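You operate a simulated robot arm through the tools that you are given. There is no shell and no other tool. Be economical: measure what you need, move in short steps, check, and stop when the job is done.

You are at the controls of a simulated robot arm. One attempt, no reset.

TASK
Bend-test the black-band bundle at stop 2 and sort it by the result.
Fine: strong goes in the Pass tray, weak in the Reject tray; slide the cradle out again; leave the dial at 2 and the bundle beside it where it is.

The check looks at the end state, three seconds after you hand in, the way a careful person would. Anything else that was tipped, shoved, dropped, spilled or broken makes it a failure.

THE ROBOT
A 6-joint arm with a two-finger parallel gripper, fixed in place. Base frame: the origin is at the foot of the arm, x ahead of it, y to its left, z up; the work surface is at about z = 80. Lengths are in cm, angles in rad, forces in N, time in s.
With the tool pointing down near the work surface it reaches from about 24 to 64 cm from the base axis. Its first joint turns from -1.152 to 1.152 rad. Payload 2.7 kg.
Tool frame: the origin (TCP) lies between the finger pads and is the grasp point; the fingertips stand 2.3 cm ahead of it; z points along the fingers, y is the line along which they close. The gripper opens to 9.4 cm. The fingers are 3.8 cm wide and 1 cm thick; the gripper's body (5.4 by 9.6 cm) begins 3.9 cm behind the TCP.
Orientation is that of the tool frame in the base frame, as a unit quaternion [x, y, z, w]. With the fingers straight down and closing along the base's y, the tool's x points along the base's -x, its y along +y and its z along -z.

THE INTERFACE
- The arm moves only by the tool drive_tool. Its arguments are lists of equal length, an entry for each row: "linear": the shift along the base's x, y, z in units of 40 mm (1.0 is 40 mm), a list of three; "rotation": the turn, a rotation vector about the base's x, y, z in units of 6 degrees (1.0 is 6 degrees), a list of three. In form: {"linear": [[dx, dy, dz], ...], "rotation": [[rx, ry, rz], ...]}. A call has 1 to 8 rows; each row shifts and turns the commanded pose from where the row before left it. "claw" is the finger opening in cm, from 0 to 9.4, set as the call begins (left out, the last holds). A call with a number of a shift or a turn outside -1 to 1 is refused whole. A row lasts 0.2 s, in which the tool goes at most 5 cm and 0.15 rad; a call with a longer step from one row to the next is refused whole, and so is a gripper value outside its range. Where a pose cannot be reached the arm comes as near as it can. A force on the tool above 90 N (or 10 N above the force at the start of the call, whichever is more), or a blocked arm, ends the call early, and 0.2 s more pass. Each finger travels about 4.5 cm/s and halts on what it meets, pressing with about 26 N; the grip force reading is that of the motor and also rises with nothing between the fingers. The clock runs only during rows and for 0.2 s after the last one: add rows that do not move to give the fingers time. The reply holds the time, the measured pose of the TCP, the force on the tool along the base axes, the opening and the grip force, in the units named above and with some noise.
- Cameras (640 x 400 px; columns grow to the right, rows downward): "scene" is fixed at [7.81, -43.49, 140.34]; the picture's right is [0.73, -0.68, 0.00], its down [-0.40, -0.43, -0.81] and it looks along [0.55, 0.59, -0.59] (base axes); focal length 360 px, centre (320, 200). "wrist" rides on the gripper at [8.6, 1.6, -7.5] in the tool frame; the picture's right is [-0.18, 0.98, 0.00], its down [-0.58, -0.11, -0.81] and it looks along [-0.79, -0.15, 0.59] (tool axes); focal length 243 px, centre (320, 200). There is no depth. A picture from a camera that has moved, and an enlarged one, comes with that camera's place and axes in the base frame and with its lens.
- get_image(camera): a new picture of that camera. It takes no simulated time.
- inspect(camera, box): a new picture of the part [left, top, right, bottom] of that camera's present view, enlarged. It takes no simulated time.
- hand_in(): hands the job in; it is judged then, once.

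Work in short steps. Places have to be worked out from the pictures, the camera data and where the tool is seen: move nearer, look again, correct. Check each grasp and each placing, and mend what went wrong. You have 120 turns and 84 pictures in all, those below and enlarged ones among them. Open the gripper and draw the arm clear of the work before you hand the job in, unless the task says otherwise; then end with one line.

The tools are called as a command line: name --argument value ..., lists and objects as JSON in quotes. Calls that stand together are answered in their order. drive_tool: Moves the arm, as the interface text tells. Its arguments: {"type":"object","properties":{"linear":{"type":"array"},"rotation":{"type":"array"},"claw":{"type":"number"}},"required":["linear","rotation"]} The other tools are called the same way: get_image (camera) takes a picture; inspect (camera, box) takes an enlarged picture of a part of a camera's view; hand_in () hands the job in.

At the start:

```text
time_s: 0.0
tcp_pos: [36.14, 8.17, 115.13]
tcp_rot: [0.0, 1.0, 0.0, 0.0]
wrist_force: [0.1, 0.9, 0.4]
finger_gap: 9.39
finger_force: 0.2
```

scene: 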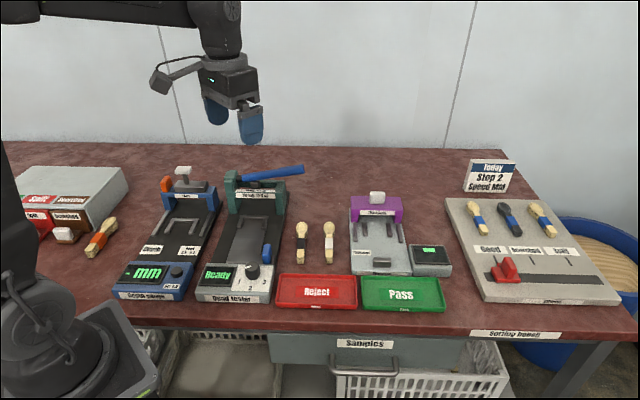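
wrist: 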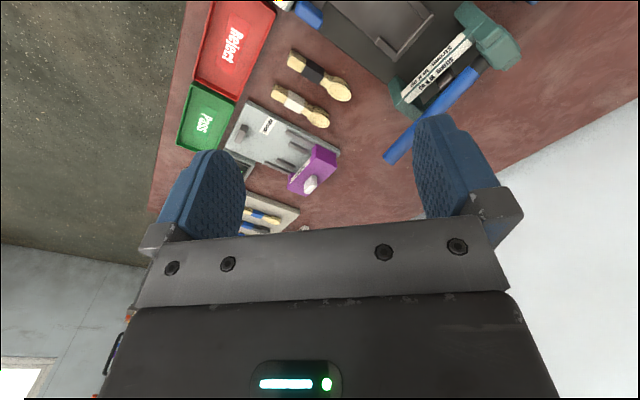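

I start by looking closely at the bend tester and the bundles.

inspect --camera "scene" --box '[190, 150, 350, 310]'

inspect --camera "scene" --box '[100, 150, 260, 310]'

inspect --camera "scene" --box '[270, 170, 470, 320]'

```text
2.50 times, centred on (270, 230) of scene
camera zoom: at [7.81, -43.49, 140.34], right [0.73, -0.68, 0.0], down [-0.4, -0.43, -0.81], along [0.55, 0.59, -0.59], focal length 899 px, centre (445, 125)
```

zoom: 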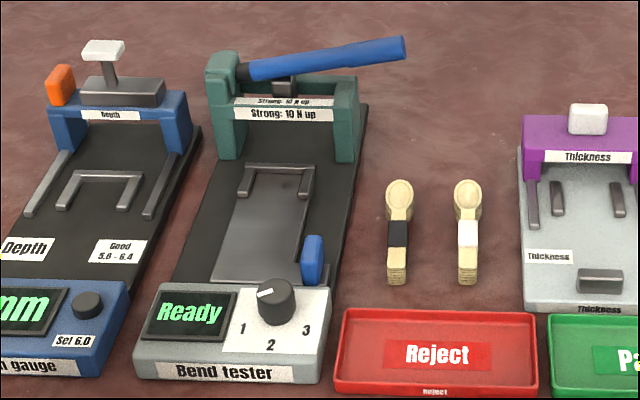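

```text
2.50 times, centred on (180, 230) of scene
camera zoom: at [7.81, -43.49, 140.34], right [0.73, -0.68, 0.0], down [-0.4, -0.43, -0.81], along [0.55, 0.59, -0.59], focal length 899 px, centre (670, 125)
```

zoom: 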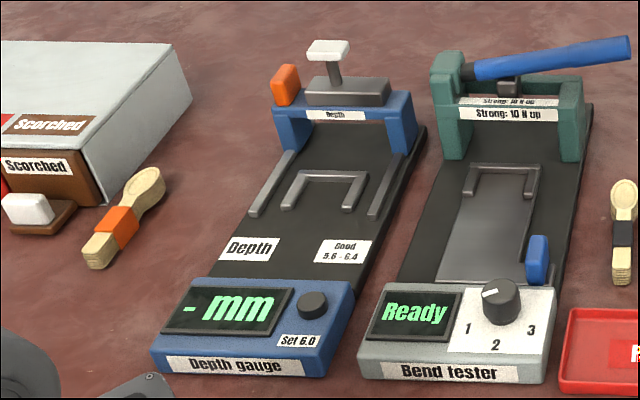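

```text
2.67 times, centred on (370, 245) of scene
camera zoom: at [7.81, -43.49, 140.34], right [0.73, -0.68, 0.0], down [-0.4, -0.43, -0.81], along [0.55, 0.59, -0.59], focal length 959 px, centre (187, 80)
```

zoom: 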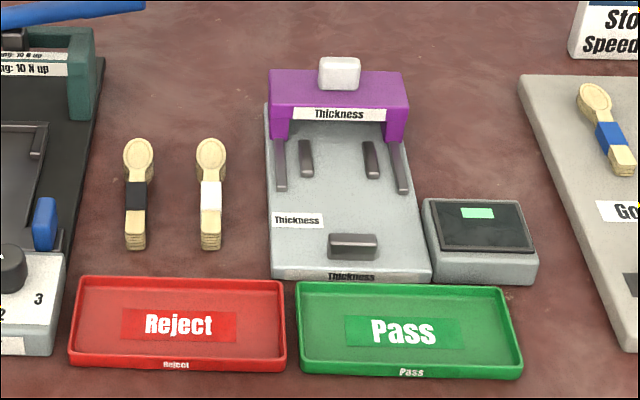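

The tester is yawed about 45°, with its dial near 1. I'll zoom in on its dial, cradle and lever, and on the sign.

inspect --camera "scene" --box '[190, 255, 280, 311]'

inspect --camera "scene" --box '[210, 160, 310, 222]'

inspect --camera "scene" --box '[210, 210, 310, 272]'

drive_tool --linear '[[-0.2, 0, 0], [-0.2, 0, 0], [-0.2, 0, 0], [-0.2, 0, 0], [-0.2, 0, 0], [0, 0, 0], [0, 0, 0], [0, 0, 0]]' --rotation '[[0, 0, 1], [0, 0, 1], [0, 0, 1], [0, 0, 1], [0, 0, 1], [0, 0, 1], [0, 0, 1], [0, 0, 0.2]]'

get_image --camera "wrist"

```text
7.11 times, centred on (235, 283) of scene
camera zoom: at [7.81, -43.49, 140.34], right [0.73, -0.68, 0.0], down [-0.4, -0.43, -0.81], along [0.55, 0.59, -0.59], focal length 2557 px, centre (924, -390)
```

zoom: 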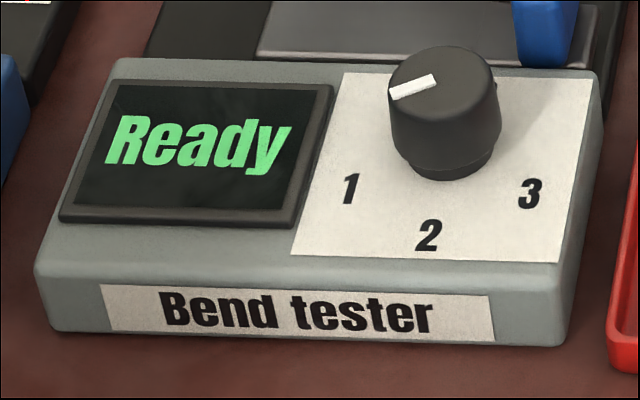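

```text
6.40 times, centred on (260, 191) of scene
camera zoom: at [7.81, -43.49, 140.34], right [0.73, -0.68, 0.0], down [-0.4, -0.43, -0.81], along [0.55, 0.59, -0.59], focal length 2302 px, centre (704, 258)
```

zoom: 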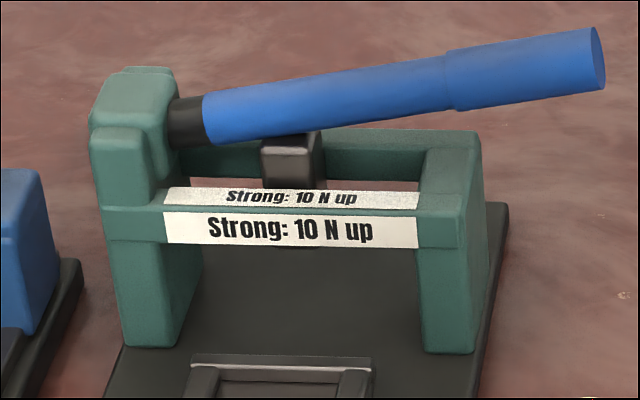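

```text
6.40 times, centred on (260, 241) of scene
camera zoom: at [7.81, -43.49, 140.34], right [0.73, -0.68, 0.0], down [-0.4, -0.43, -0.81], along [0.55, 0.59, -0.59], focal length 2302 px, centre (704, -62)
```

zoom: 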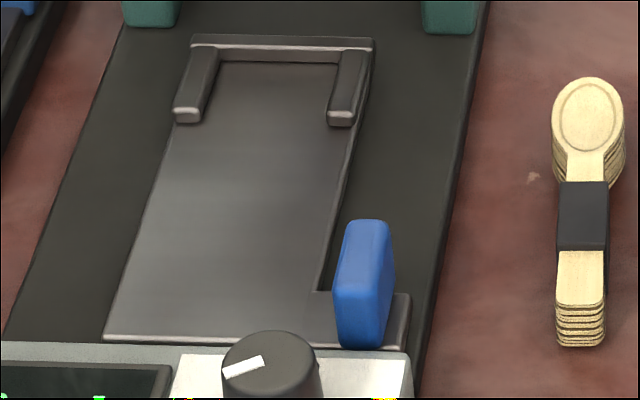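

```text
time_s: 1.8
tcp_pos: [32.11, 8.14, 115.24]
tcp_rot: [-0.368, 0.93, 0.0, 0.0]
wrist_force: [-0.6, -0.4, 0.3]
finger_gap: 9.39
finger_force: 0.1
```

```text
75 pictures are left
camera wrist: at [24.86, 3.47, 122.67], right [-0.54, 0.84, 0.0], down [0.5, 0.32, 0.81], along [0.68, 0.44, -0.59], focal length 243 px, centre (320, 200)
```

wrist: 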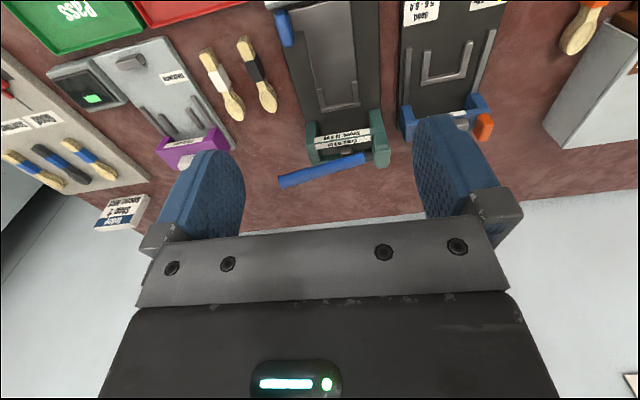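

Bundle axis and tester axis are both about 46° in the base frame. The dial points at 1, and the knob is near (32.4, 3.1). I'll hover above the knob and check from both cameras.

drive_tool --linear '[[0.04, -0.6, -0.9], [0.04, -0.65, -0.9], [0, 0, -0.9], [0, 0, -0.6], [0, 0, 0]]' --rotation '[[0, 0, 0], [0, 0, 0], [0, 0, 0], [0, 0, 0], [0, 0, 0]]'

get_image --camera "wrist"

inspect --camera "scene" --box '[170, 160, 330, 310]'

```text
time_s: 3.0
tcp_pos: [32.17, 3.4, 101.89]
tcp_rot: [-0.369, 0.929, 0.0, 0.001]
wrist_force: [-0.3, 0.2, 0.1]
finger_gap: 9.39
finger_force: 0.1
```

```text
74 pictures are left
camera wrist: at [24.99, -1.34, 109.33], right [-0.54, 0.84, 0.0], down [0.5, 0.32, 0.81], along [0.68, 0.43, -0.59], focal length 243 px, centre (320, 200)
```

wrist: 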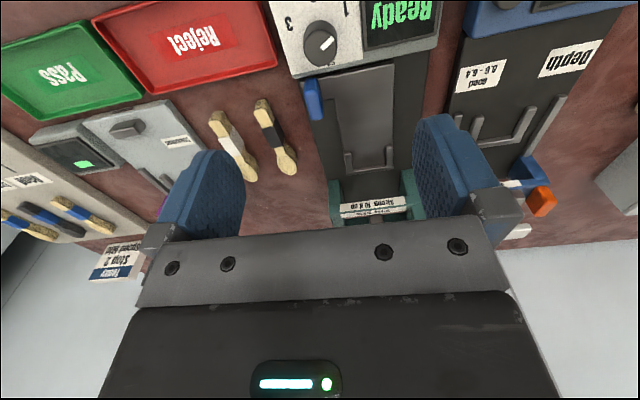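

```text
2.67 times, centred on (250, 235) of scene
camera zoom: at [7.81, -43.49, 140.34], right [0.73, -0.68, 0.0], down [-0.4, -0.43, -0.81], along [0.55, 0.59, -0.59], focal length 959 px, centre (507, 107)
```

zoom: 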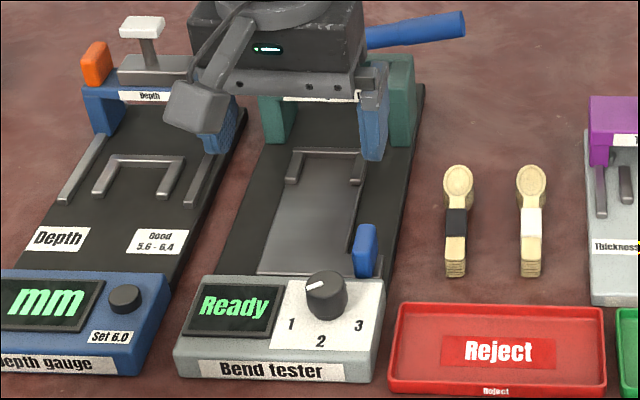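

Both cameras agree on the knob at about (32.5, 3.3), top z≈86. One zoom of the wrist view for the knob, tab and cradle details.

inspect --camera "wrist" --box '[260, 0, 440, 112]'

inspect --camera "wrist" --box '[190, 80, 420, 224]'

```text
3.56 times, centred on (350, 56) of wrist
camera zoom: at [24.99, -1.34, 109.33], right [-0.54, 0.84, 0.0], down [0.5, 0.32, 0.81], along [0.68, 0.43, -0.59], focal length 863 px, centre (213, 712)
```

zoom: 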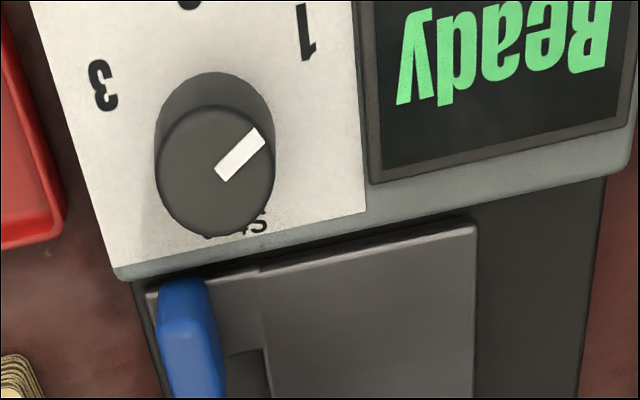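

```text
2.78 times, centred on (305, 152) of wrist
camera zoom: at [24.99, -1.34, 109.33], right [-0.54, 0.84, 0.0], down [0.5, 0.32, 0.81], along [0.68, 0.43, -0.59], focal length 674 px, centre (362, 333)
```

zoom: 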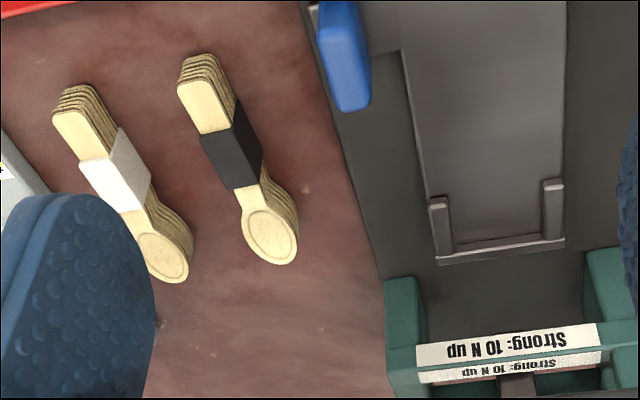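

The knob centre is (32.75, 3.5), the pointer is at 166° and label 2 is at 226°, so it needs +60°. I'll pre-rotate the tool by -33°, set the opening to 6 and come down partway.

drive_tool --linear '[[0.14, 0.03, -0.5], [0, 0, -0.5], [0, 0, -0.5], [0, 0, -0.5], [0, 0, -0.5], [0, 0, -0.22], [0, 0, 0]]' --rotation '[[0, 0, -1], [0, 0, -1], [0, 0, -1], [0, 0, -1], [0, 0, -1], [0, 0, -0.5], [0, 0, 0]]' --claw 6

inspect --camera "scene" --box '[180, 210, 300, 310]'

get_image --camera "wrist"

```text
time_s: 4.6
tcp_pos: [32.97, 3.28, 91.08]
tcp_rot: [-0.088, 0.996, 0.0, 0.0]
wrist_force: [0.7, -0.4, -0.4]
finger_gap: 5.99
finger_force: 0.1
```

```text
4.00 times, centred on (240, 260) of scene
camera zoom: at [7.81, -43.49, 140.34], right [0.73, -0.68, 0.0], down [-0.4, -0.43, -0.81], along [0.55, 0.59, -0.59], focal length 1438 px, centre (640, -40)
```

zoom: 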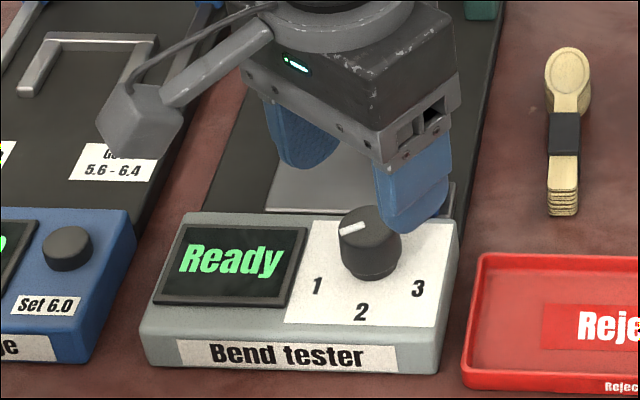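

```text
69 pictures are left
camera wrist: at [24.16, 3.52, 98.61], right [0.01, 1.0, 0.0], down [0.59, -0.01, 0.81], along [0.81, -0.01, -0.59], focal length 243 px, centre (320, 200)
```

wrist: 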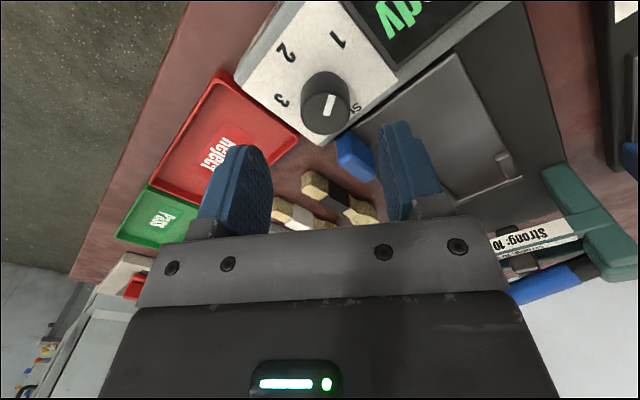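

Knob confirmed at (32.7, 3.6). I shift slightly, descend to z≈87 and close.

drive_tool --linear '[[-0.06, 0.08, -0.4], [0, 0, -0.35], [0, 0, -0.27], [0, 0, 0]]' --rotation '[[0, 0, 0], [0, 0, 0], [0, 0, 0], [0, 0, 0]]'

drive_tool --linear '[[0, 0, 0], [0, 0, 0], [0, 0, 0], [0, 0, 0]]' --rotation '[[0, 0, 0], [0, 0, 0], [0, 0, 0], [0, 0, 0]]' --claw 2.5

inspect --camera "scene" --box '[180, 230, 280, 310]'

```text
time_s: 5.6
tcp_pos: [32.78, 3.61, 87.06]
tcp_rot: [-0.089, 0.996, 0.0, 0.0]
wrist_force: [0.4, 1.4, 0.4]
finger_gap: 5.97
finger_force: 0.2
```

```text
time_s: 6.6
tcp_pos: [32.63, 3.67, 87.01]
tcp_rot: [-0.089, 0.996, 0.0, 0.0]
wrist_force: [-0.6, 5.3, -3.9]
finger_gap: 3.05
finger_force: 45.1
```

```text
5.00 times, centred on (230, 270) of scene
camera zoom: at [7.81, -43.48, 140.35], right [0.73, -0.68, 0.0], down [-0.4, -0.43, -0.81], along [0.55, 0.59, -0.59], focal length 1798 px, centre (770, -150)
```

zoom: 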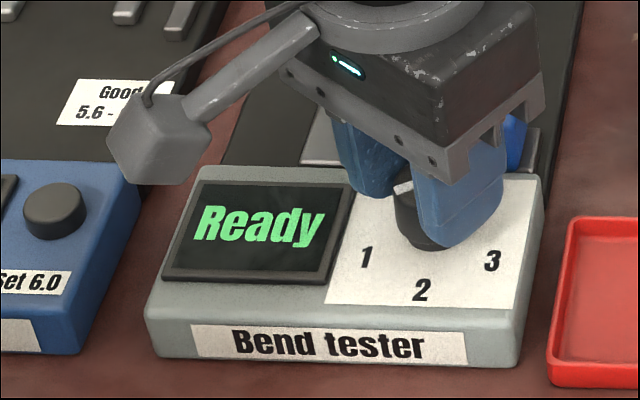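

The knob is gripped at a 3.05 opening. Turning +60° over 10 rows.

drive_tool --linear '[[0, 0, 0], [0, 0, 0], [0, 0, 0], [0, 0, 0], [0, 0, 0]]' --rotation '[[0, 0, 1], [0, 0, 1], [0, 0, 1], [0, 0, 1], [0, 0, 1]]'

drive_tool --linear '[[0, 0, 0], [0, 0, 0], [0, 0, 0], [0, 0, 0], [0, 0, 0], [0, 0, 0]]' --rotation '[[0, 0, 1], [0, 0, 1], [0, 0, 1], [0, 0, 1], [0, 0, 1], [0, 0, 0]]'

inspect --camera "scene" --box '[180, 230, 280, 310]'

```text
time_s: 7.8
tcp_pos: [32.71, 3.63, 86.92]
tcp_rot: [-0.345, 0.939, 0.001, -0.001]
wrist_force: [3.1, -6.6, -25.3]
finger_gap: 3.06
finger_force: 45.3
```

```text
time_s: 9.2
tcp_pos: [32.8, 3.63, 87.01]
tcp_rot: [-0.575, 0.818, 0.001, 0.0]
wrist_force: [2.2, -30.4, -7.1]
finger_gap: 3.03
finger_force: 45.0
```

```text
5.00 times, centred on (230, 270) of scene
camera zoom: at [7.83, -43.56, 140.32], right [0.73, -0.68, 0.0], down [-0.4, -0.43, -0.81], along [0.55, 0.59, -0.59], focal length 1798 px, centre (770, -150)
```

zoom: 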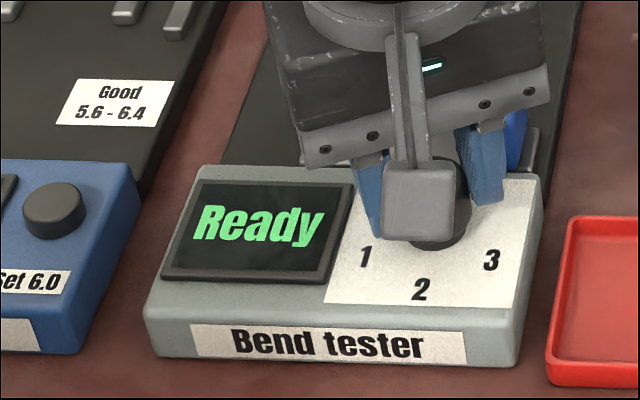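

The turn is done. I open and lift to check the pointer.

drive_tool --linear '[[0, 0, 0], [0, 0, 0], [0, 0, 0], [0, 0, 0.5], [0, 0, 0.8], [0, 0, 0.8], [0, 0, 0.4]]' --rotation '[[0, 0, 0], [0, 0, 0], [0, 0, 0], [0, 0, 0], [0, 0, 0], [0, 0, 0], [0, 0, 0]]' --claw 5.2

inspect --camera "scene" --box '[180, 230, 280, 310]'

get_image --camera "wrist"

```text
time_s: 10.8
tcp_pos: [32.7, 3.67, 97.19]
tcp_rot: [-0.575, 0.818, 0.0, 0.0]
wrist_force: [-0.3, 0.1, -0.5]
finger_gap: 5.2
finger_force: 0.1
```

```text
5.00 times, centred on (230, 270) of scene
camera zoom: at [7.81, -43.49, 140.34], right [0.73, -0.68, 0.0], down [-0.4, -0.43, -0.81], along [0.55, 0.59, -0.59], focal length 1798 px, centre (770, -150)
```

zoom: 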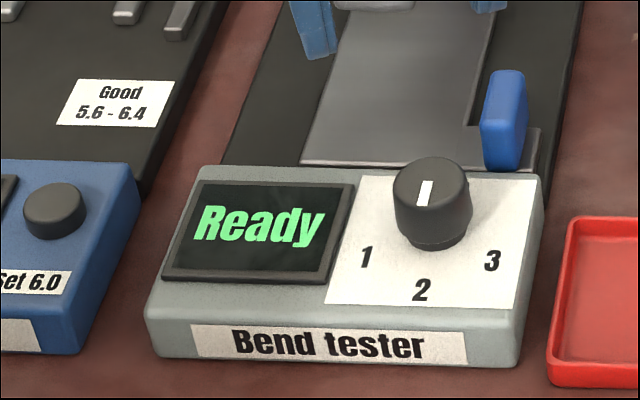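

```text
65 pictures are left
camera wrist: at [28.32, -3.91, 104.64], right [-0.86, 0.51, 0.0], down [0.3, 0.51, 0.81], along [0.41, 0.7, -0.59], focal length 243 px, centre (320, 200)
```

wrist: 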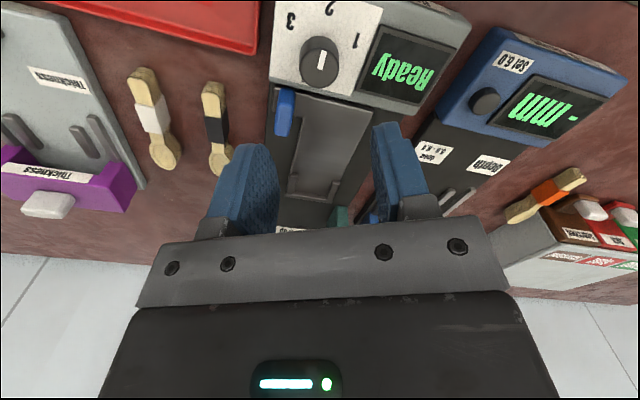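

The dial is at 2. I move over the black bundle, with the band near (46.9, 5.0) and its axis at 47°, then look again before grasping.

drive_tool --linear '[[0.75, 0.1, 0], [0.75, 0.1, 0], [0.75, 0.1, 0], [0.75, 0.08, 0], [0.7, 0.08, -0.5], [0, 0, -0.5], [0, 0, 0]]' --rotation '[[0, 0, -1], [0, 0, -1], [0, 0, -1], [0, 0, -0.9], [0, 0, 0], [0, 0, 0], [0, 0, 0]]'

get_image --camera "wrist"

inspect --camera "scene" --box '[250, 170, 370, 270]'

```text
time_s: 12.4
tcp_pos: [47.84, 5.41, 93.27]
tcp_rot: [-0.397, 0.918, 0.0, -0.001]
wrist_force: [0.3, -0.4, 0.1]
finger_gap: 5.25
finger_force: 0.1
```

```text
64 pictures are left
camera wrist: at [40.71, 0.37, 100.67], right [-0.59, 0.81, 0.0], down [0.48, 0.35, 0.81], along [0.65, 0.48, -0.59], focal length 243 px, centre (320, 200)
```

wrist: 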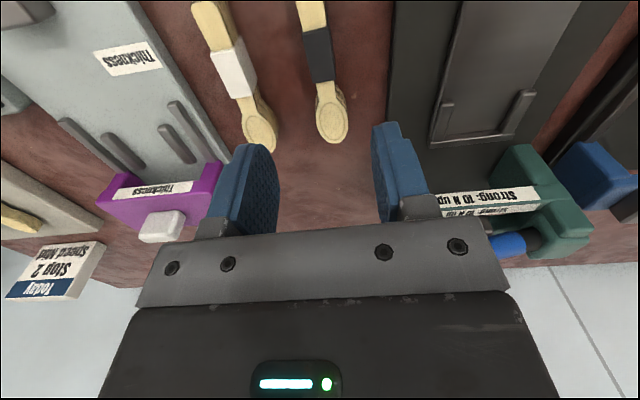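

```text
4.00 times, centred on (310, 220) of scene
camera zoom: at [7.81, -43.49, 140.34], right [0.73, -0.68, 0.0], down [-0.4, -0.43, -0.81], along [0.55, 0.59, -0.59], focal length 1438 px, centre (360, 120)
```

zoom: 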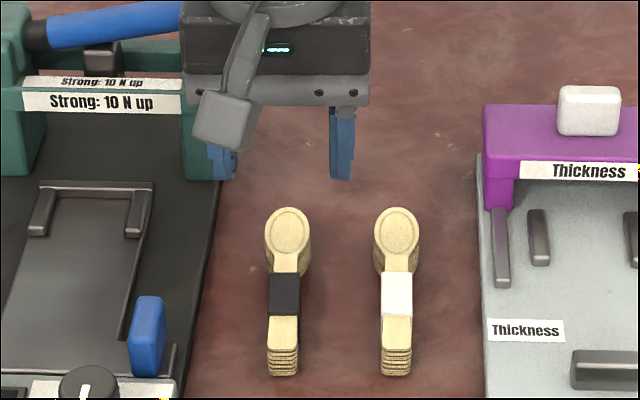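

Lateral correction is about 0.35 cm, and the TCP is about 1 cm headward of the band centre, which is good for balance. Descending.

drive_tool --linear '[[-0.07, 0.06, -0.6], [0, 0, -0.7], [0, 0, -0.6], [0, 0, -0.4], [0, 0, 0]]' --rotation '[[0, 0, 0], [0, 0, 0], [0, 0, 0], [0, 0, 0], [0, 0, 0]]'

inspect --camera "scene" --box '[250, 190, 370, 290]'

get_image --camera "wrist"

```text
time_s: 13.6
tcp_pos: [47.21, 5.58, 84.03]
tcp_rot: [-0.397, 0.918, 0.0, 0.0]
wrist_force: [0.1, 0.7, -0.9]
finger_gap: 5.19
finger_force: 0.1
```

```text
4.00 times, centred on (310, 240) of scene
camera zoom: at [7.81, -43.49, 140.34], right [0.73, -0.68, 0.0], down [-0.4, -0.43, -0.81], along [0.55, 0.59, -0.59], focal length 1438 px, centre (360, 40)
```

zoom: 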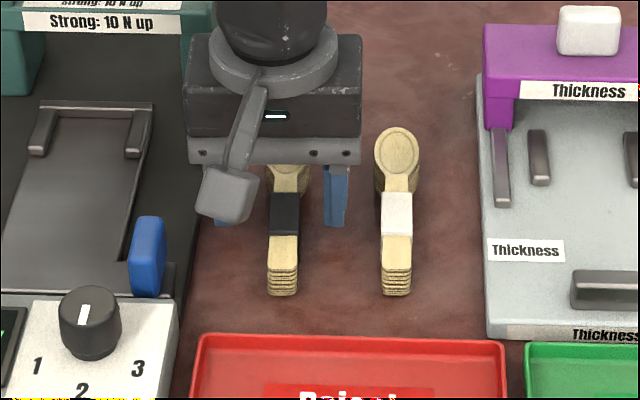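

```text
61 pictures are left
camera wrist: at [40.19, 0.45, 91.49], right [-0.59, 0.81, 0.0], down [0.48, 0.35, 0.81], along [0.65, 0.48, -0.59], focal length 243 px, centre (320, 200)
```

wrist: 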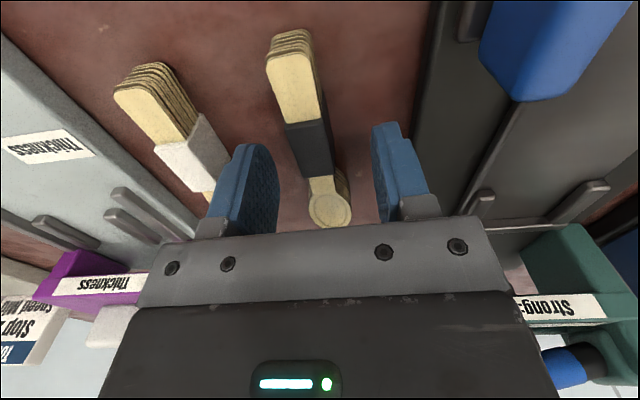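

Centred. I go down the last 1.2 cm and close.

drive_tool --linear '[[0, 0, -0.3], [0, 0, 0]]' --rotation '[[0, 0, 0], [0, 0, 0]]'

drive_tool --linear '[[0, 0, 0], [0, 0, 0], [0, 0, 0], [0, 0, 0], [0, 0, 0]]' --rotation '[[0, 0, 0], [0, 0, 0], [0, 0, 0], [0, 0, 0], [0, 0, 0]]' --claw 1.0

drive_tool --linear '[[0, 0, 0.5], [0, 0, 0.6], [0, 0, 0.5], [0, 0, 0]]' --rotation '[[0, 0, 0], [0, 0, 0], [0, 0, 0], [0, 0, 0]]'

inspect --camera "scene" --box '[250, 180, 370, 280]'

get_image --camera "wrist"

```text
time_s: 14.2
tcp_pos: [47.06, 5.8, 82.78]
tcp_rot: [-0.397, 0.918, 0.0, 0.0]
wrist_force: [-0.3, 1.2, 0.5]
finger_gap: 5.18
finger_force: 0.1
```

```text
time_s: 15.4
tcp_pos: [46.99, 5.64, 82.73]
tcp_rot: [-0.397, 0.918, 0.0, 0.0]
wrist_force: [-0.2, -0.2, -0.2]
finger_gap: 1.46
finger_force: 26.3
```

```text
time_s: 16.4
tcp_pos: [47.1, 5.78, 89.26]
tcp_rot: [-0.397, 0.918, 0.0, 0.0]
wrist_force: [0.7, -1.0, -0.6]
finger_gap: 1.47
finger_force: 25.7
```

```text
4.00 times, centred on (310, 230) of scene
camera zoom: at [7.81, -43.49, 140.34], right [0.73, -0.68, 0.0], down [-0.4, -0.43, -0.81], along [0.55, 0.59, -0.59], focal length 1438 px, centre (360, 80)
```

zoom: 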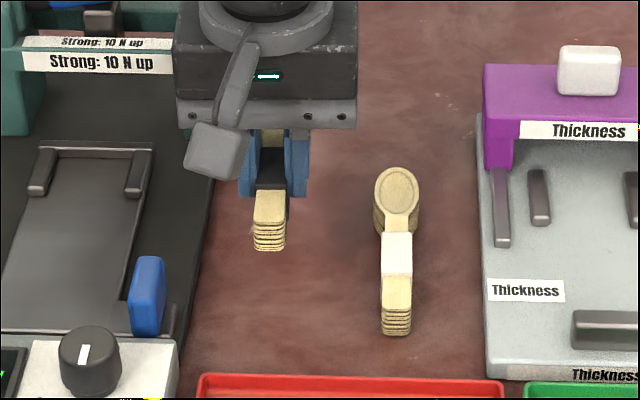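

```text
59 pictures are left
camera wrist: at [40.1, 0.66, 96.71], right [-0.59, 0.81, 0.0], down [0.48, 0.35, 0.81], along [0.65, 0.48, -0.59], focal length 243 px, centre (320, 200)
```

wrist: 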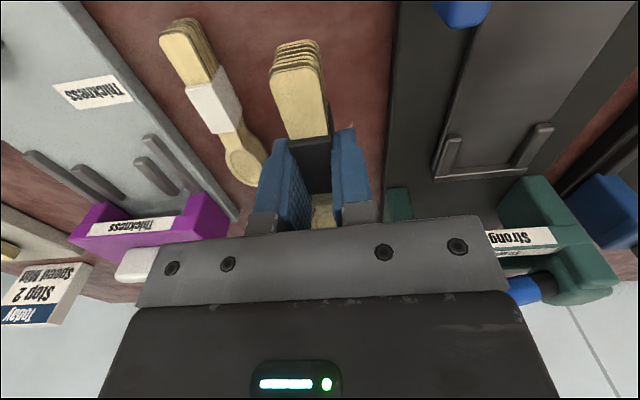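

The bundle is held firmly. The cradle pen's centreline and back bar check out in both cameras, so I carry the bundle above the cradle to about (38.5, 14.3).

drive_tool --linear '[[0, 0, 0.4], [-0.54, 0.54, 0], [-0.54, 0.53, 0], [-0.53, 0.53, 0], [-0.53, 0.53, 0], [0, 0, 0], [0, 0, -0.4]]' --rotation '[[0, 0, 0], [0, 0, -0.11], [0, 0, 0], [0, 0, 0], [0, 0, 0], [0, 0, 0], [0, 0, 0]]'

inspect --camera "scene" --box '[190, 180, 310, 280]'

get_image --camera "wrist"

```text
time_s: 18.0
tcp_pos: [38.82, 14.24, 89.01]
tcp_rot: [-0.392, 0.92, 0.0, 0.001]
wrist_force: [-0.1, -0.1, 0.6]
finger_gap: 1.47
finger_force: 26.6
```

```text
4.00 times, centred on (250, 230) of scene
camera zoom: at [7.81, -43.49, 140.34], right [0.73, -0.68, 0.0], down [-0.4, -0.43, -0.81], along [0.55, 0.59, -0.59], focal length 1438 px, centre (600, 80)
```

zoom: 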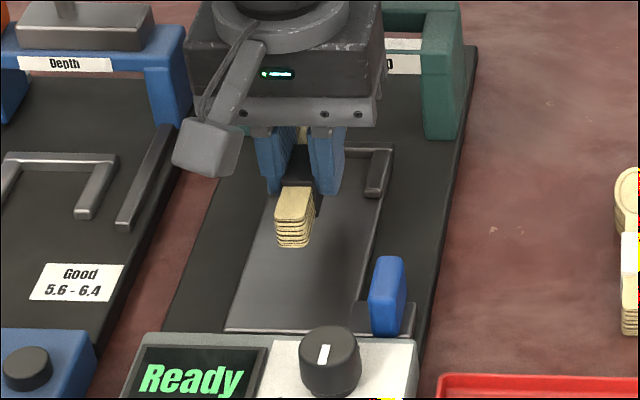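

```text
57 pictures are left
camera wrist: at [31.7, 9.15, 96.51], right [-0.58, 0.81, 0.0], down [0.48, 0.34, 0.81], along [0.66, 0.47, -0.59], focal length 243 px, centre (320, 200)
```

wrist: 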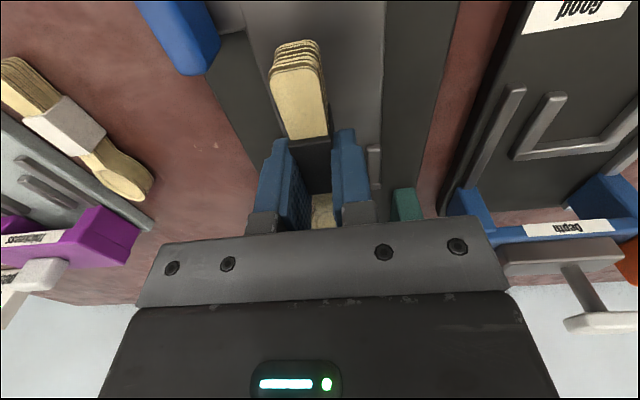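

Slightly right of centre by 0.25 cm, so I correct that and lower toward the plate.

drive_tool --linear '[[-0.045, 0.04, -0.4], [0, 0, -0.4], [0, 0, -0.25], [0, 0, 0]]' --rotation '[[0, 0, 0], [0, 0, 0], [0, 0, 0], [0, 0, 0]]'

inspect --camera "scene" --box '[210, 190, 290, 256]'

```text
time_s: 19.0
tcp_pos: [38.5, 14.42, 84.79]
tcp_rot: [-0.392, 0.92, 0.0, 0.001]
wrist_force: [-2.3, 0.8, 13.3]
finger_gap: 1.48
finger_force: 25.8
```

```text
6.06 times, centred on (250, 223) of scene
camera zoom: at [7.79, -43.5, 140.34], right [0.73, -0.68, 0.0], down [-0.4, -0.43, -0.81], along [0.55, 0.59, -0.59], focal length 2180 px, centre (744, 61)
```

zoom: 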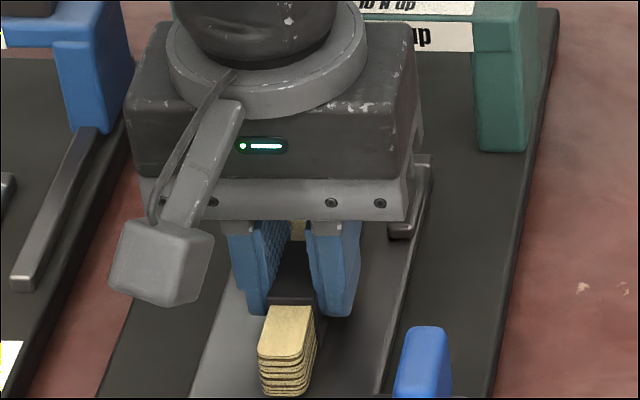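

Contact (13 N) at TCP z 84.8, so the plate would be near z=82. I check that the head isn't sitting on a bar.

inspect --camera "wrist" --box '[240, 0, 420, 240]'

inspect --camera "scene" --box '[225, 220, 275, 255]'

```text
1.67 times, centred on (330, 120) of wrist
camera zoom: at [31.45, 9.36, 92.39], right [-0.58, 0.81, 0.0], down [0.48, 0.34, 0.81], along [0.66, 0.47, -0.59], focal length 404 px, centre (303, 333)
```

zoom: 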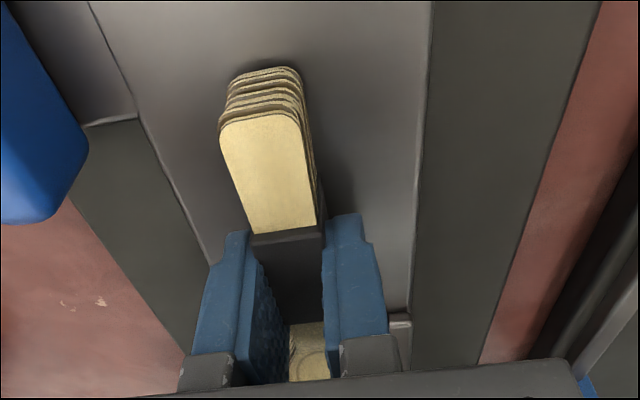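

```text
11.43 times, centred on (250, 238) of scene
camera zoom: at [7.79, -43.5, 140.34], right [0.73, -0.68, 0.0], down [-0.4, -0.43, -0.81], along [0.55, 0.59, -0.59], focal length 4110 px, centre (1120, -229)
```

zoom: 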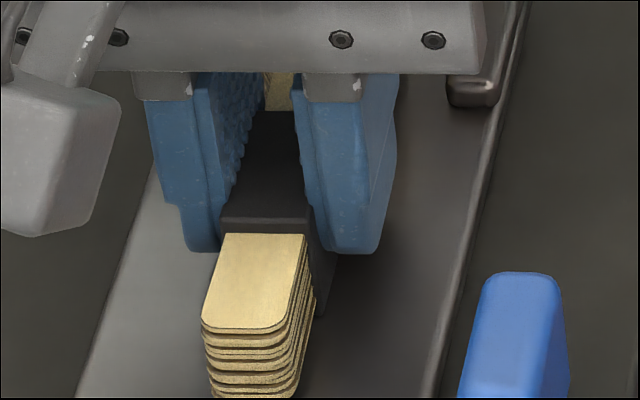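

The bundle is in the pen, just touching the plate. I nudge it forward along the axis in small steps, watching for contact with the back bar.

drive_tool --linear '[[0, 0, 0.03], [0.09, 0.09, 0], [0, 0, 0]]' --rotation '[[0, 0, 0], [0, 0, 0], [0, 0, 0]]'

drive_tool --linear '[[0.06, 0.06, 0], [0, 0, 0]]' --rotation '[[0, 0, 0], [0, 0, 0]]'

```text
time_s: 19.8
tcp_pos: [38.84, 14.76, 84.91]
tcp_rot: [-0.392, 0.92, 0.0, 0.0]
wrist_force: [1.2, -1.4, 3.8]
finger_gap: 1.48
finger_force: 25.7
```

```text
time_s: 20.4
tcp_pos: [39.17, 15.01, 84.9]
tcp_rot: [-0.393, 0.92, 0.0, 0.0]
wrist_force: [-1.2, -0.4, 2.6]
finger_gap: 1.46
finger_force: 26.3
```

drive_tool --linear '[[0.05, 0.05, 0], [0, 0, 0]]' --rotation '[[0, 0, 0], [0, 0, 0]]'

inspect --camera "scene" --box '[220, 190, 290, 240]'

```text
time_s: 21.0
tcp_pos: [39.32, 15.37, 84.94]
tcp_rot: [-0.393, 0.92, 0.0, 0.0]
wrist_force: [-1.1, -2.3, 4.9]
finger_gap: 1.47
finger_force: 26.2
```

```text
8.00 times, centred on (255, 215) of scene
camera zoom: at [7.81, -43.49, 140.34], right [0.73, -0.68, 0.0], down [-0.4, -0.43, -0.81], along [0.55, 0.59, -0.59], focal length 2877 px, centre (840, 80)
```

zoom: 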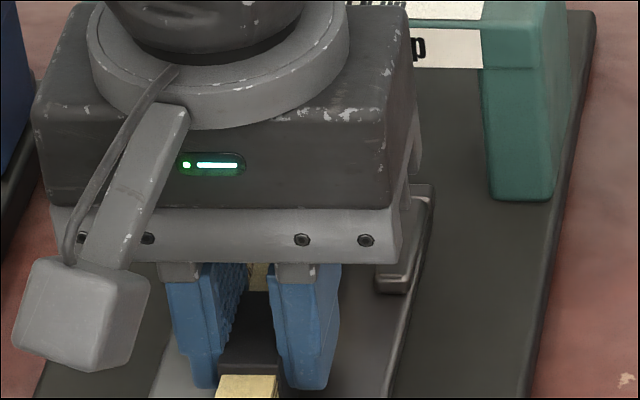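

I can't see the head from here, so I release gently and lift straight up to look.

drive_tool --linear '[[0, 0, -0.03], [0, 0, 0], [0, 0, 0], [0, 0, 0]]' --rotation '[[0, 0, 0], [0, 0, 0], [0, 0, 0], [0, 0, 0]]' --claw 3.4

drive_tool --linear '[[0, 0, 0.6], [0, 0, 0.8], [-0.5, -0.5, 0.6], [-0.4, -0.4, 0.6], [0, 0, 0]]' --rotation '[[0, 0, 0], [0, 0, 0], [0, 0, 0], [0, 0, 0], [0, 0, 0]]'

inspect --camera "scene" --box '[190, 170, 310, 270]'

inspect --camera "wrist" --box '[220, 0, 460, 220]'

```text
time_s: 22.0
tcp_pos: [39.33, 15.29, 84.74]
tcp_rot: [-0.391, 0.92, 0.0, 0.0]
wrist_force: [-0.1, 0.2, 0.4]
finger_gap: 3.39
finger_force: 0.1
```

```text
time_s: 23.2
tcp_pos: [35.69, 11.45, 95.24]
tcp_rot: [-0.391, 0.92, 0.001, 0.0]
wrist_force: [0.2, 0.3, 0.9]
finger_gap: 3.42
finger_force: 0.0
```

```text
4.00 times, centred on (250, 220) of scene
camera zoom: at [7.81, -43.49, 140.34], right [0.73, -0.68, 0.0], down [-0.4, -0.43, -0.81], along [0.55, 0.59, -0.59], focal length 1438 px, centre (600, 120)
```

zoom: 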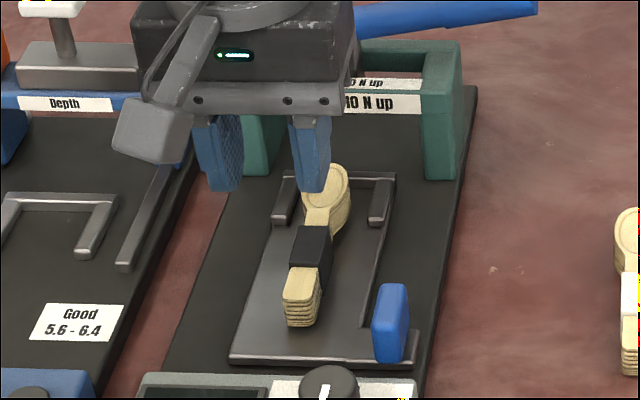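

```text
1.82 times, centred on (340, 110) of wrist
camera zoom: at [28.63, 6.52, 102.82], right [-0.58, 0.81, 0.0], down [0.48, 0.34, 0.81], along [0.66, 0.47, -0.59], focal length 441 px, centre (284, 364)
```

zoom: 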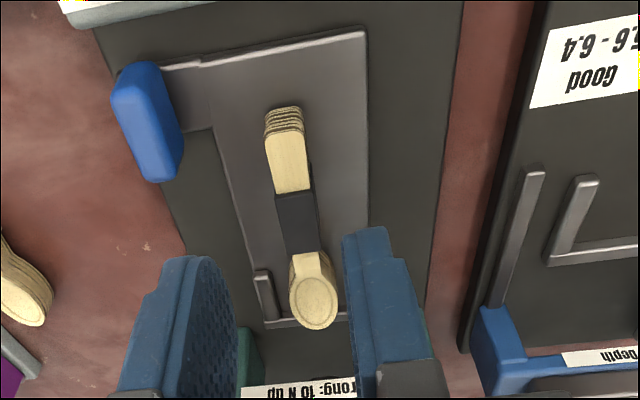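

The bundle is seated and pushed the light cradle forward slightly. Next I measure the blue tab more closely for gripping.

inspect --camera "wrist" --box '[240, 0, 320, 80]'

inspect --camera "scene" --box '[245, 230, 305, 275]'

```text
5.00 times, centred on (280, 40) of wrist
camera zoom: at [28.63, 6.52, 102.82], right [-0.58, 0.81, 0.0], down [0.48, 0.34, 0.81], along [0.66, 0.47, -0.59], focal length 1213 px, centre (520, 1000)
```

zoom: 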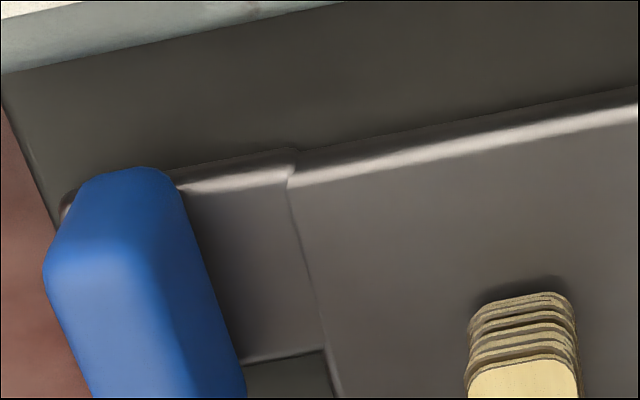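

```text
8.89 times, centred on (275, 252) of scene
camera zoom: at [7.81, -43.49, 140.34], right [0.73, -0.68, 0.0], down [-0.4, -0.43, -0.81], along [0.55, 0.59, -0.59], focal length 3197 px, centre (720, -267)
```

zoom: 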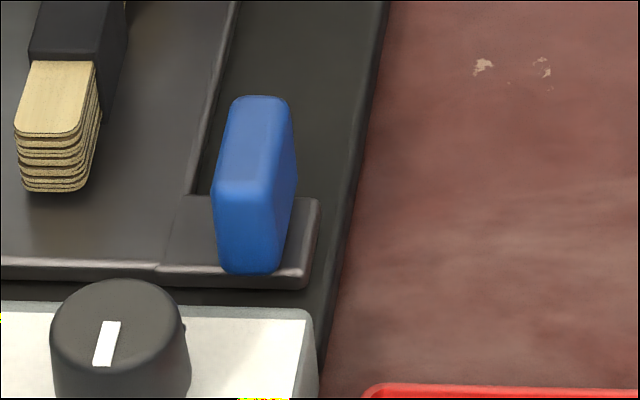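

The tab spans s≈30.5–33.7 along the axis, is centred at about (39.2, 7.5), and its top is at z≈84.7. I hover above it with the opening at 3.8.

drive_tool --linear '[[0.45, -0.5, 0], [0.45, -0.5, -0.4], [0, 0, -0.6], [0, 0, -0.4], [0, 0, 0]]' --rotation '[[0, 0, 0], [0, 0, 0], [0, 0, 0], [0, 0, 0], [0, 0, 0]]' --claw 3.8

inspect --camera "scene" --box '[215, 210, 315, 276]'

get_image --camera "wrist"

```text
time_s: 24.4
tcp_pos: [39.29, 7.63, 89.51]
tcp_rot: [-0.391, 0.92, -0.001, 0.0]
wrist_force: [-0.4, -0.3, -0.4]
finger_gap: 3.81
finger_force: 0.1
```

```text
6.06 times, centred on (265, 243) of scene
camera zoom: at [7.81, -43.49, 140.34], right [0.73, -0.68, 0.0], down [-0.4, -0.43, -0.81], along [0.55, 0.59, -0.59], focal length 2180 px, centre (653, -61)
```

zoom: 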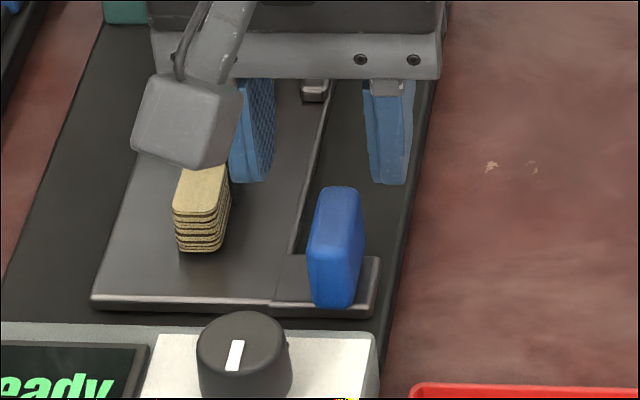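

```text
47 pictures are left
camera wrist: at [32.23, 2.55, 97.08], right [-0.58, 0.81, 0.0], down [0.48, 0.34, 0.81], along [0.66, 0.47, -0.59], focal length 243 px, centre (320, 200)
```

wrist: 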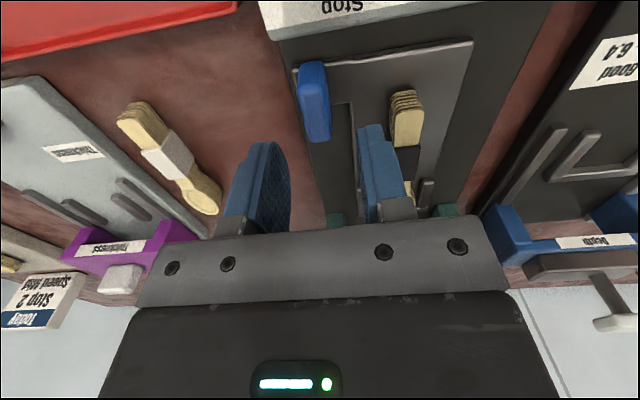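

Aligned within about 0.2 cm. I descend to z≈85.2 and grip the tab.

drive_tool --linear '[[0.03, -0.03, -0.5], [0, 0, -0.4], [0, 0, -0.18], [0, 0, 0]]' --rotation '[[0, 0, 0], [0, 0, 0], [0, 0, 0], [0, 0, 0]]'

drive_tool --linear '[[0, 0, 0], [0, 0, 0], [0, 0, 0], [0, 0, 0]]' --rotation '[[0, 0, 0], [0, 0, 0], [0, 0, 0], [0, 0, 0]]' --claw 1.0

inspect --camera "scene" --box '[215, 210, 315, 276]'

```text
time_s: 25.4
tcp_pos: [39.42, 7.53, 85.17]
tcp_rot: [-0.392, 0.92, 0.0, -0.001]
wrist_force: [0.1, 0.0, -0.1]
finger_gap: 3.82
finger_force: 0.0
```

```text
time_s: 26.4
tcp_pos: [39.49, 7.56, 85.05]
tcp_rot: [-0.39, 0.921, 0.0, 0.0]
wrist_force: [2.0, 0.0, -2.4]
finger_gap: 1.6
finger_force: 44.7
```

```text
6.06 times, centred on (265, 243) of scene
camera zoom: at [7.82, -43.49, 140.34], right [0.73, -0.68, 0.0], down [-0.4, -0.43, -0.81], along [0.55, 0.59, -0.59], focal length 2180 px, centre (653, -61)
```

zoom: 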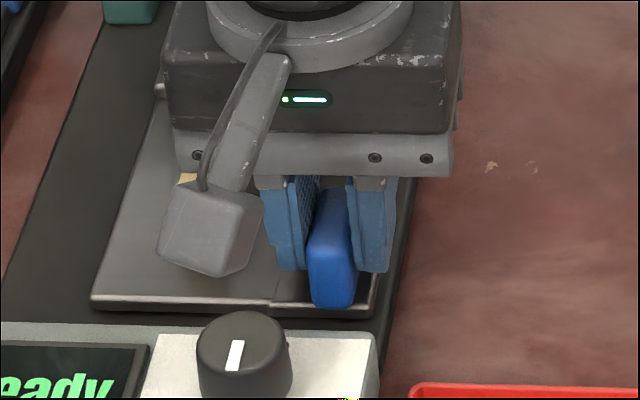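

Tab gripped. I slide the cradle in along the axis at 1 cm per row so the bundle doesn't shift.

drive_tool --linear '[[0.06, 0.063, 0], [0.12, 0.125, 0], [0.173, 0.18, 0], [0.173, 0.18, 0], [0.12, 0.125, 0], [0.06, 0.063, 0], [0, 0, 0]]' --rotation '[[0, 0, 0], [0, 0, 0], [0, 0, 0], [0, 0, 0], [0, 0, 0], [0, 0, 0], [0, 0, 0]]'

inspect --camera "scene" --box '[190, 160, 310, 310]'

```text
time_s: 28.0
tcp_pos: [42.33, 10.35, 85.14]
tcp_rot: [-0.391, 0.92, 0.001, -0.003]
wrist_force: [1.3, -2.4, -31.9]
finger_gap: 1.65
finger_force: 44.9
```

```text
2.67 times, centred on (250, 235) of scene
camera zoom: at [7.86, -43.48, 140.34], right [0.73, -0.68, 0.0], down [-0.4, -0.43, -0.81], along [0.55, 0.59, -0.59], focal length 959 px, centre (507, 107)
```

zoom: 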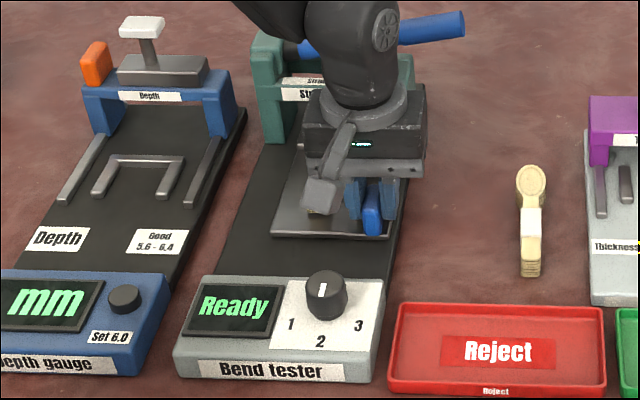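

It slides freely about 4 cm in. I ease down 1 mm to relieve the vertical load and continue.

drive_tool --linear '[[0.06, 0.063, -0.03], [0.12, 0.125, 0], [0.173, 0.18, 0], [0.12, 0.125, 0], [0.06, 0.063, 0], [0, 0, 0]]' --rotation '[[0, 0, 0], [0, 0, 0], [0, 0, 0], [0, 0, 0], [0, 0, 0], [0, 0, 0]]'

drive_tool --linear '[[0.06, 0.063, 0], [0.12, 0.125, 0], [0.173, 0.18, 0], [0.12, 0.125, 0], [0.06, 0.063, 0], [0, 0, 0]]' --rotation '[[0, 0, 0], [0, 0, 0], [0, 0, 0], [0, 0, 0], [0, 0, 0], [0, 0, 0]]'

inspect --camera "scene" --box '[190, 160, 310, 310]'

```text
time_s: 29.4
tcp_pos: [44.49, 12.61, 85.17]
tcp_rot: [-0.392, 0.92, 0.0, 0.001]
wrist_force: [10.2, -11.4, -9.0]
finger_gap: 1.64
finger_force: 44.9
```

```text
time_s: 30.8
tcp_pos: [46.78, 14.83, 85.13]
tcp_rot: [-0.392, 0.92, -0.001, 0.002]
wrist_force: [15.4, -16.0, -4.1]
finger_gap: 1.65
finger_force: 44.8
```

```text
2.67 times, centred on (250, 235) of scene
camera zoom: at [7.85, -43.53, 140.33], right [0.73, -0.68, 0.0], down [-0.4, -0.43, -0.81], along [0.55, 0.59, -0.59], focal length 959 px, centre (507, 107)
```

zoom: 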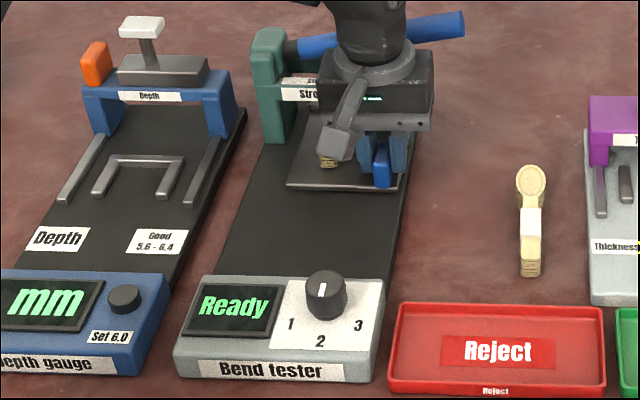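

The rail's true direction is 45°, judging by the measured path. I relieve the side load and continue in small steps, watching for the stop and the clearance to the right post.

drive_tool --linear '[[0.05, -0.05, 0], [0.06, 0.06, 0], [0.06, 0.06, 0], [0.06, 0.06, 0], [0, 0, 0]]' --rotation '[[0, 0, 0], [0, 0, 0], [0, 0, 0], [0, 0, 0], [0, 0, 0]]'

inspect --camera "scene" --box '[210, 160, 310, 240]'

get_image --camera "wrist"

```text
time_s: 32.0
tcp_pos: [47.22, 15.42, 85.15]
tcp_rot: [-0.392, 0.92, -0.001, -0.002]
wrist_force: [-19.6, -3.8, 25.3]
finger_gap: 1.65
finger_force: 45.6
```

```text
5.00 times, centred on (260, 200) of scene
camera zoom: at [7.73, -43.51, 140.34], right [0.73, -0.68, 0.0], down [-0.4, -0.43, -0.81], along [0.55, 0.59, -0.59], focal length 1798 px, centre (620, 200)
```

zoom: 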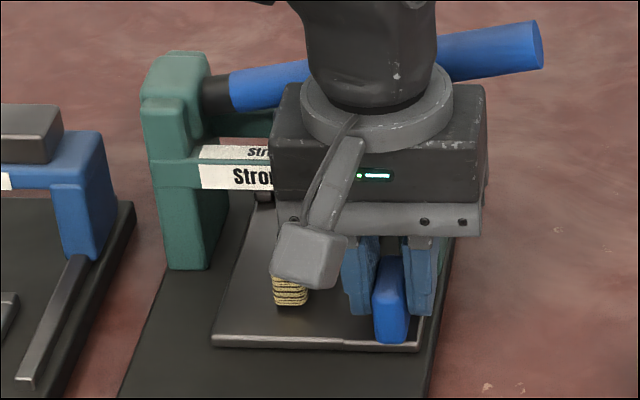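

```text
42 pictures are left
camera wrist: at [40.19, 10.27, 92.74], right [-0.58, 0.81, 0.0], down [0.49, 0.35, 0.8], along [0.65, 0.47, -0.6], focal length 243 px, centre (320, 200)
```

wrist: 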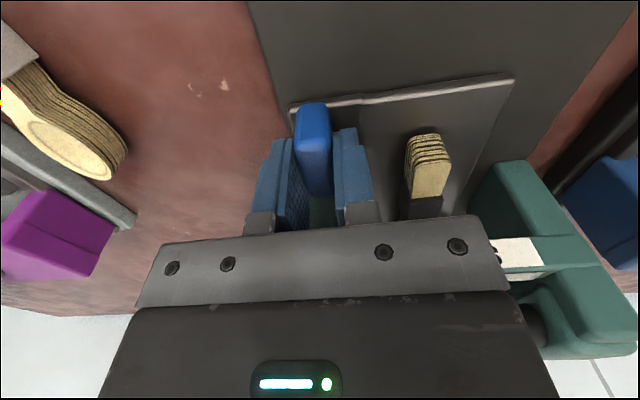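

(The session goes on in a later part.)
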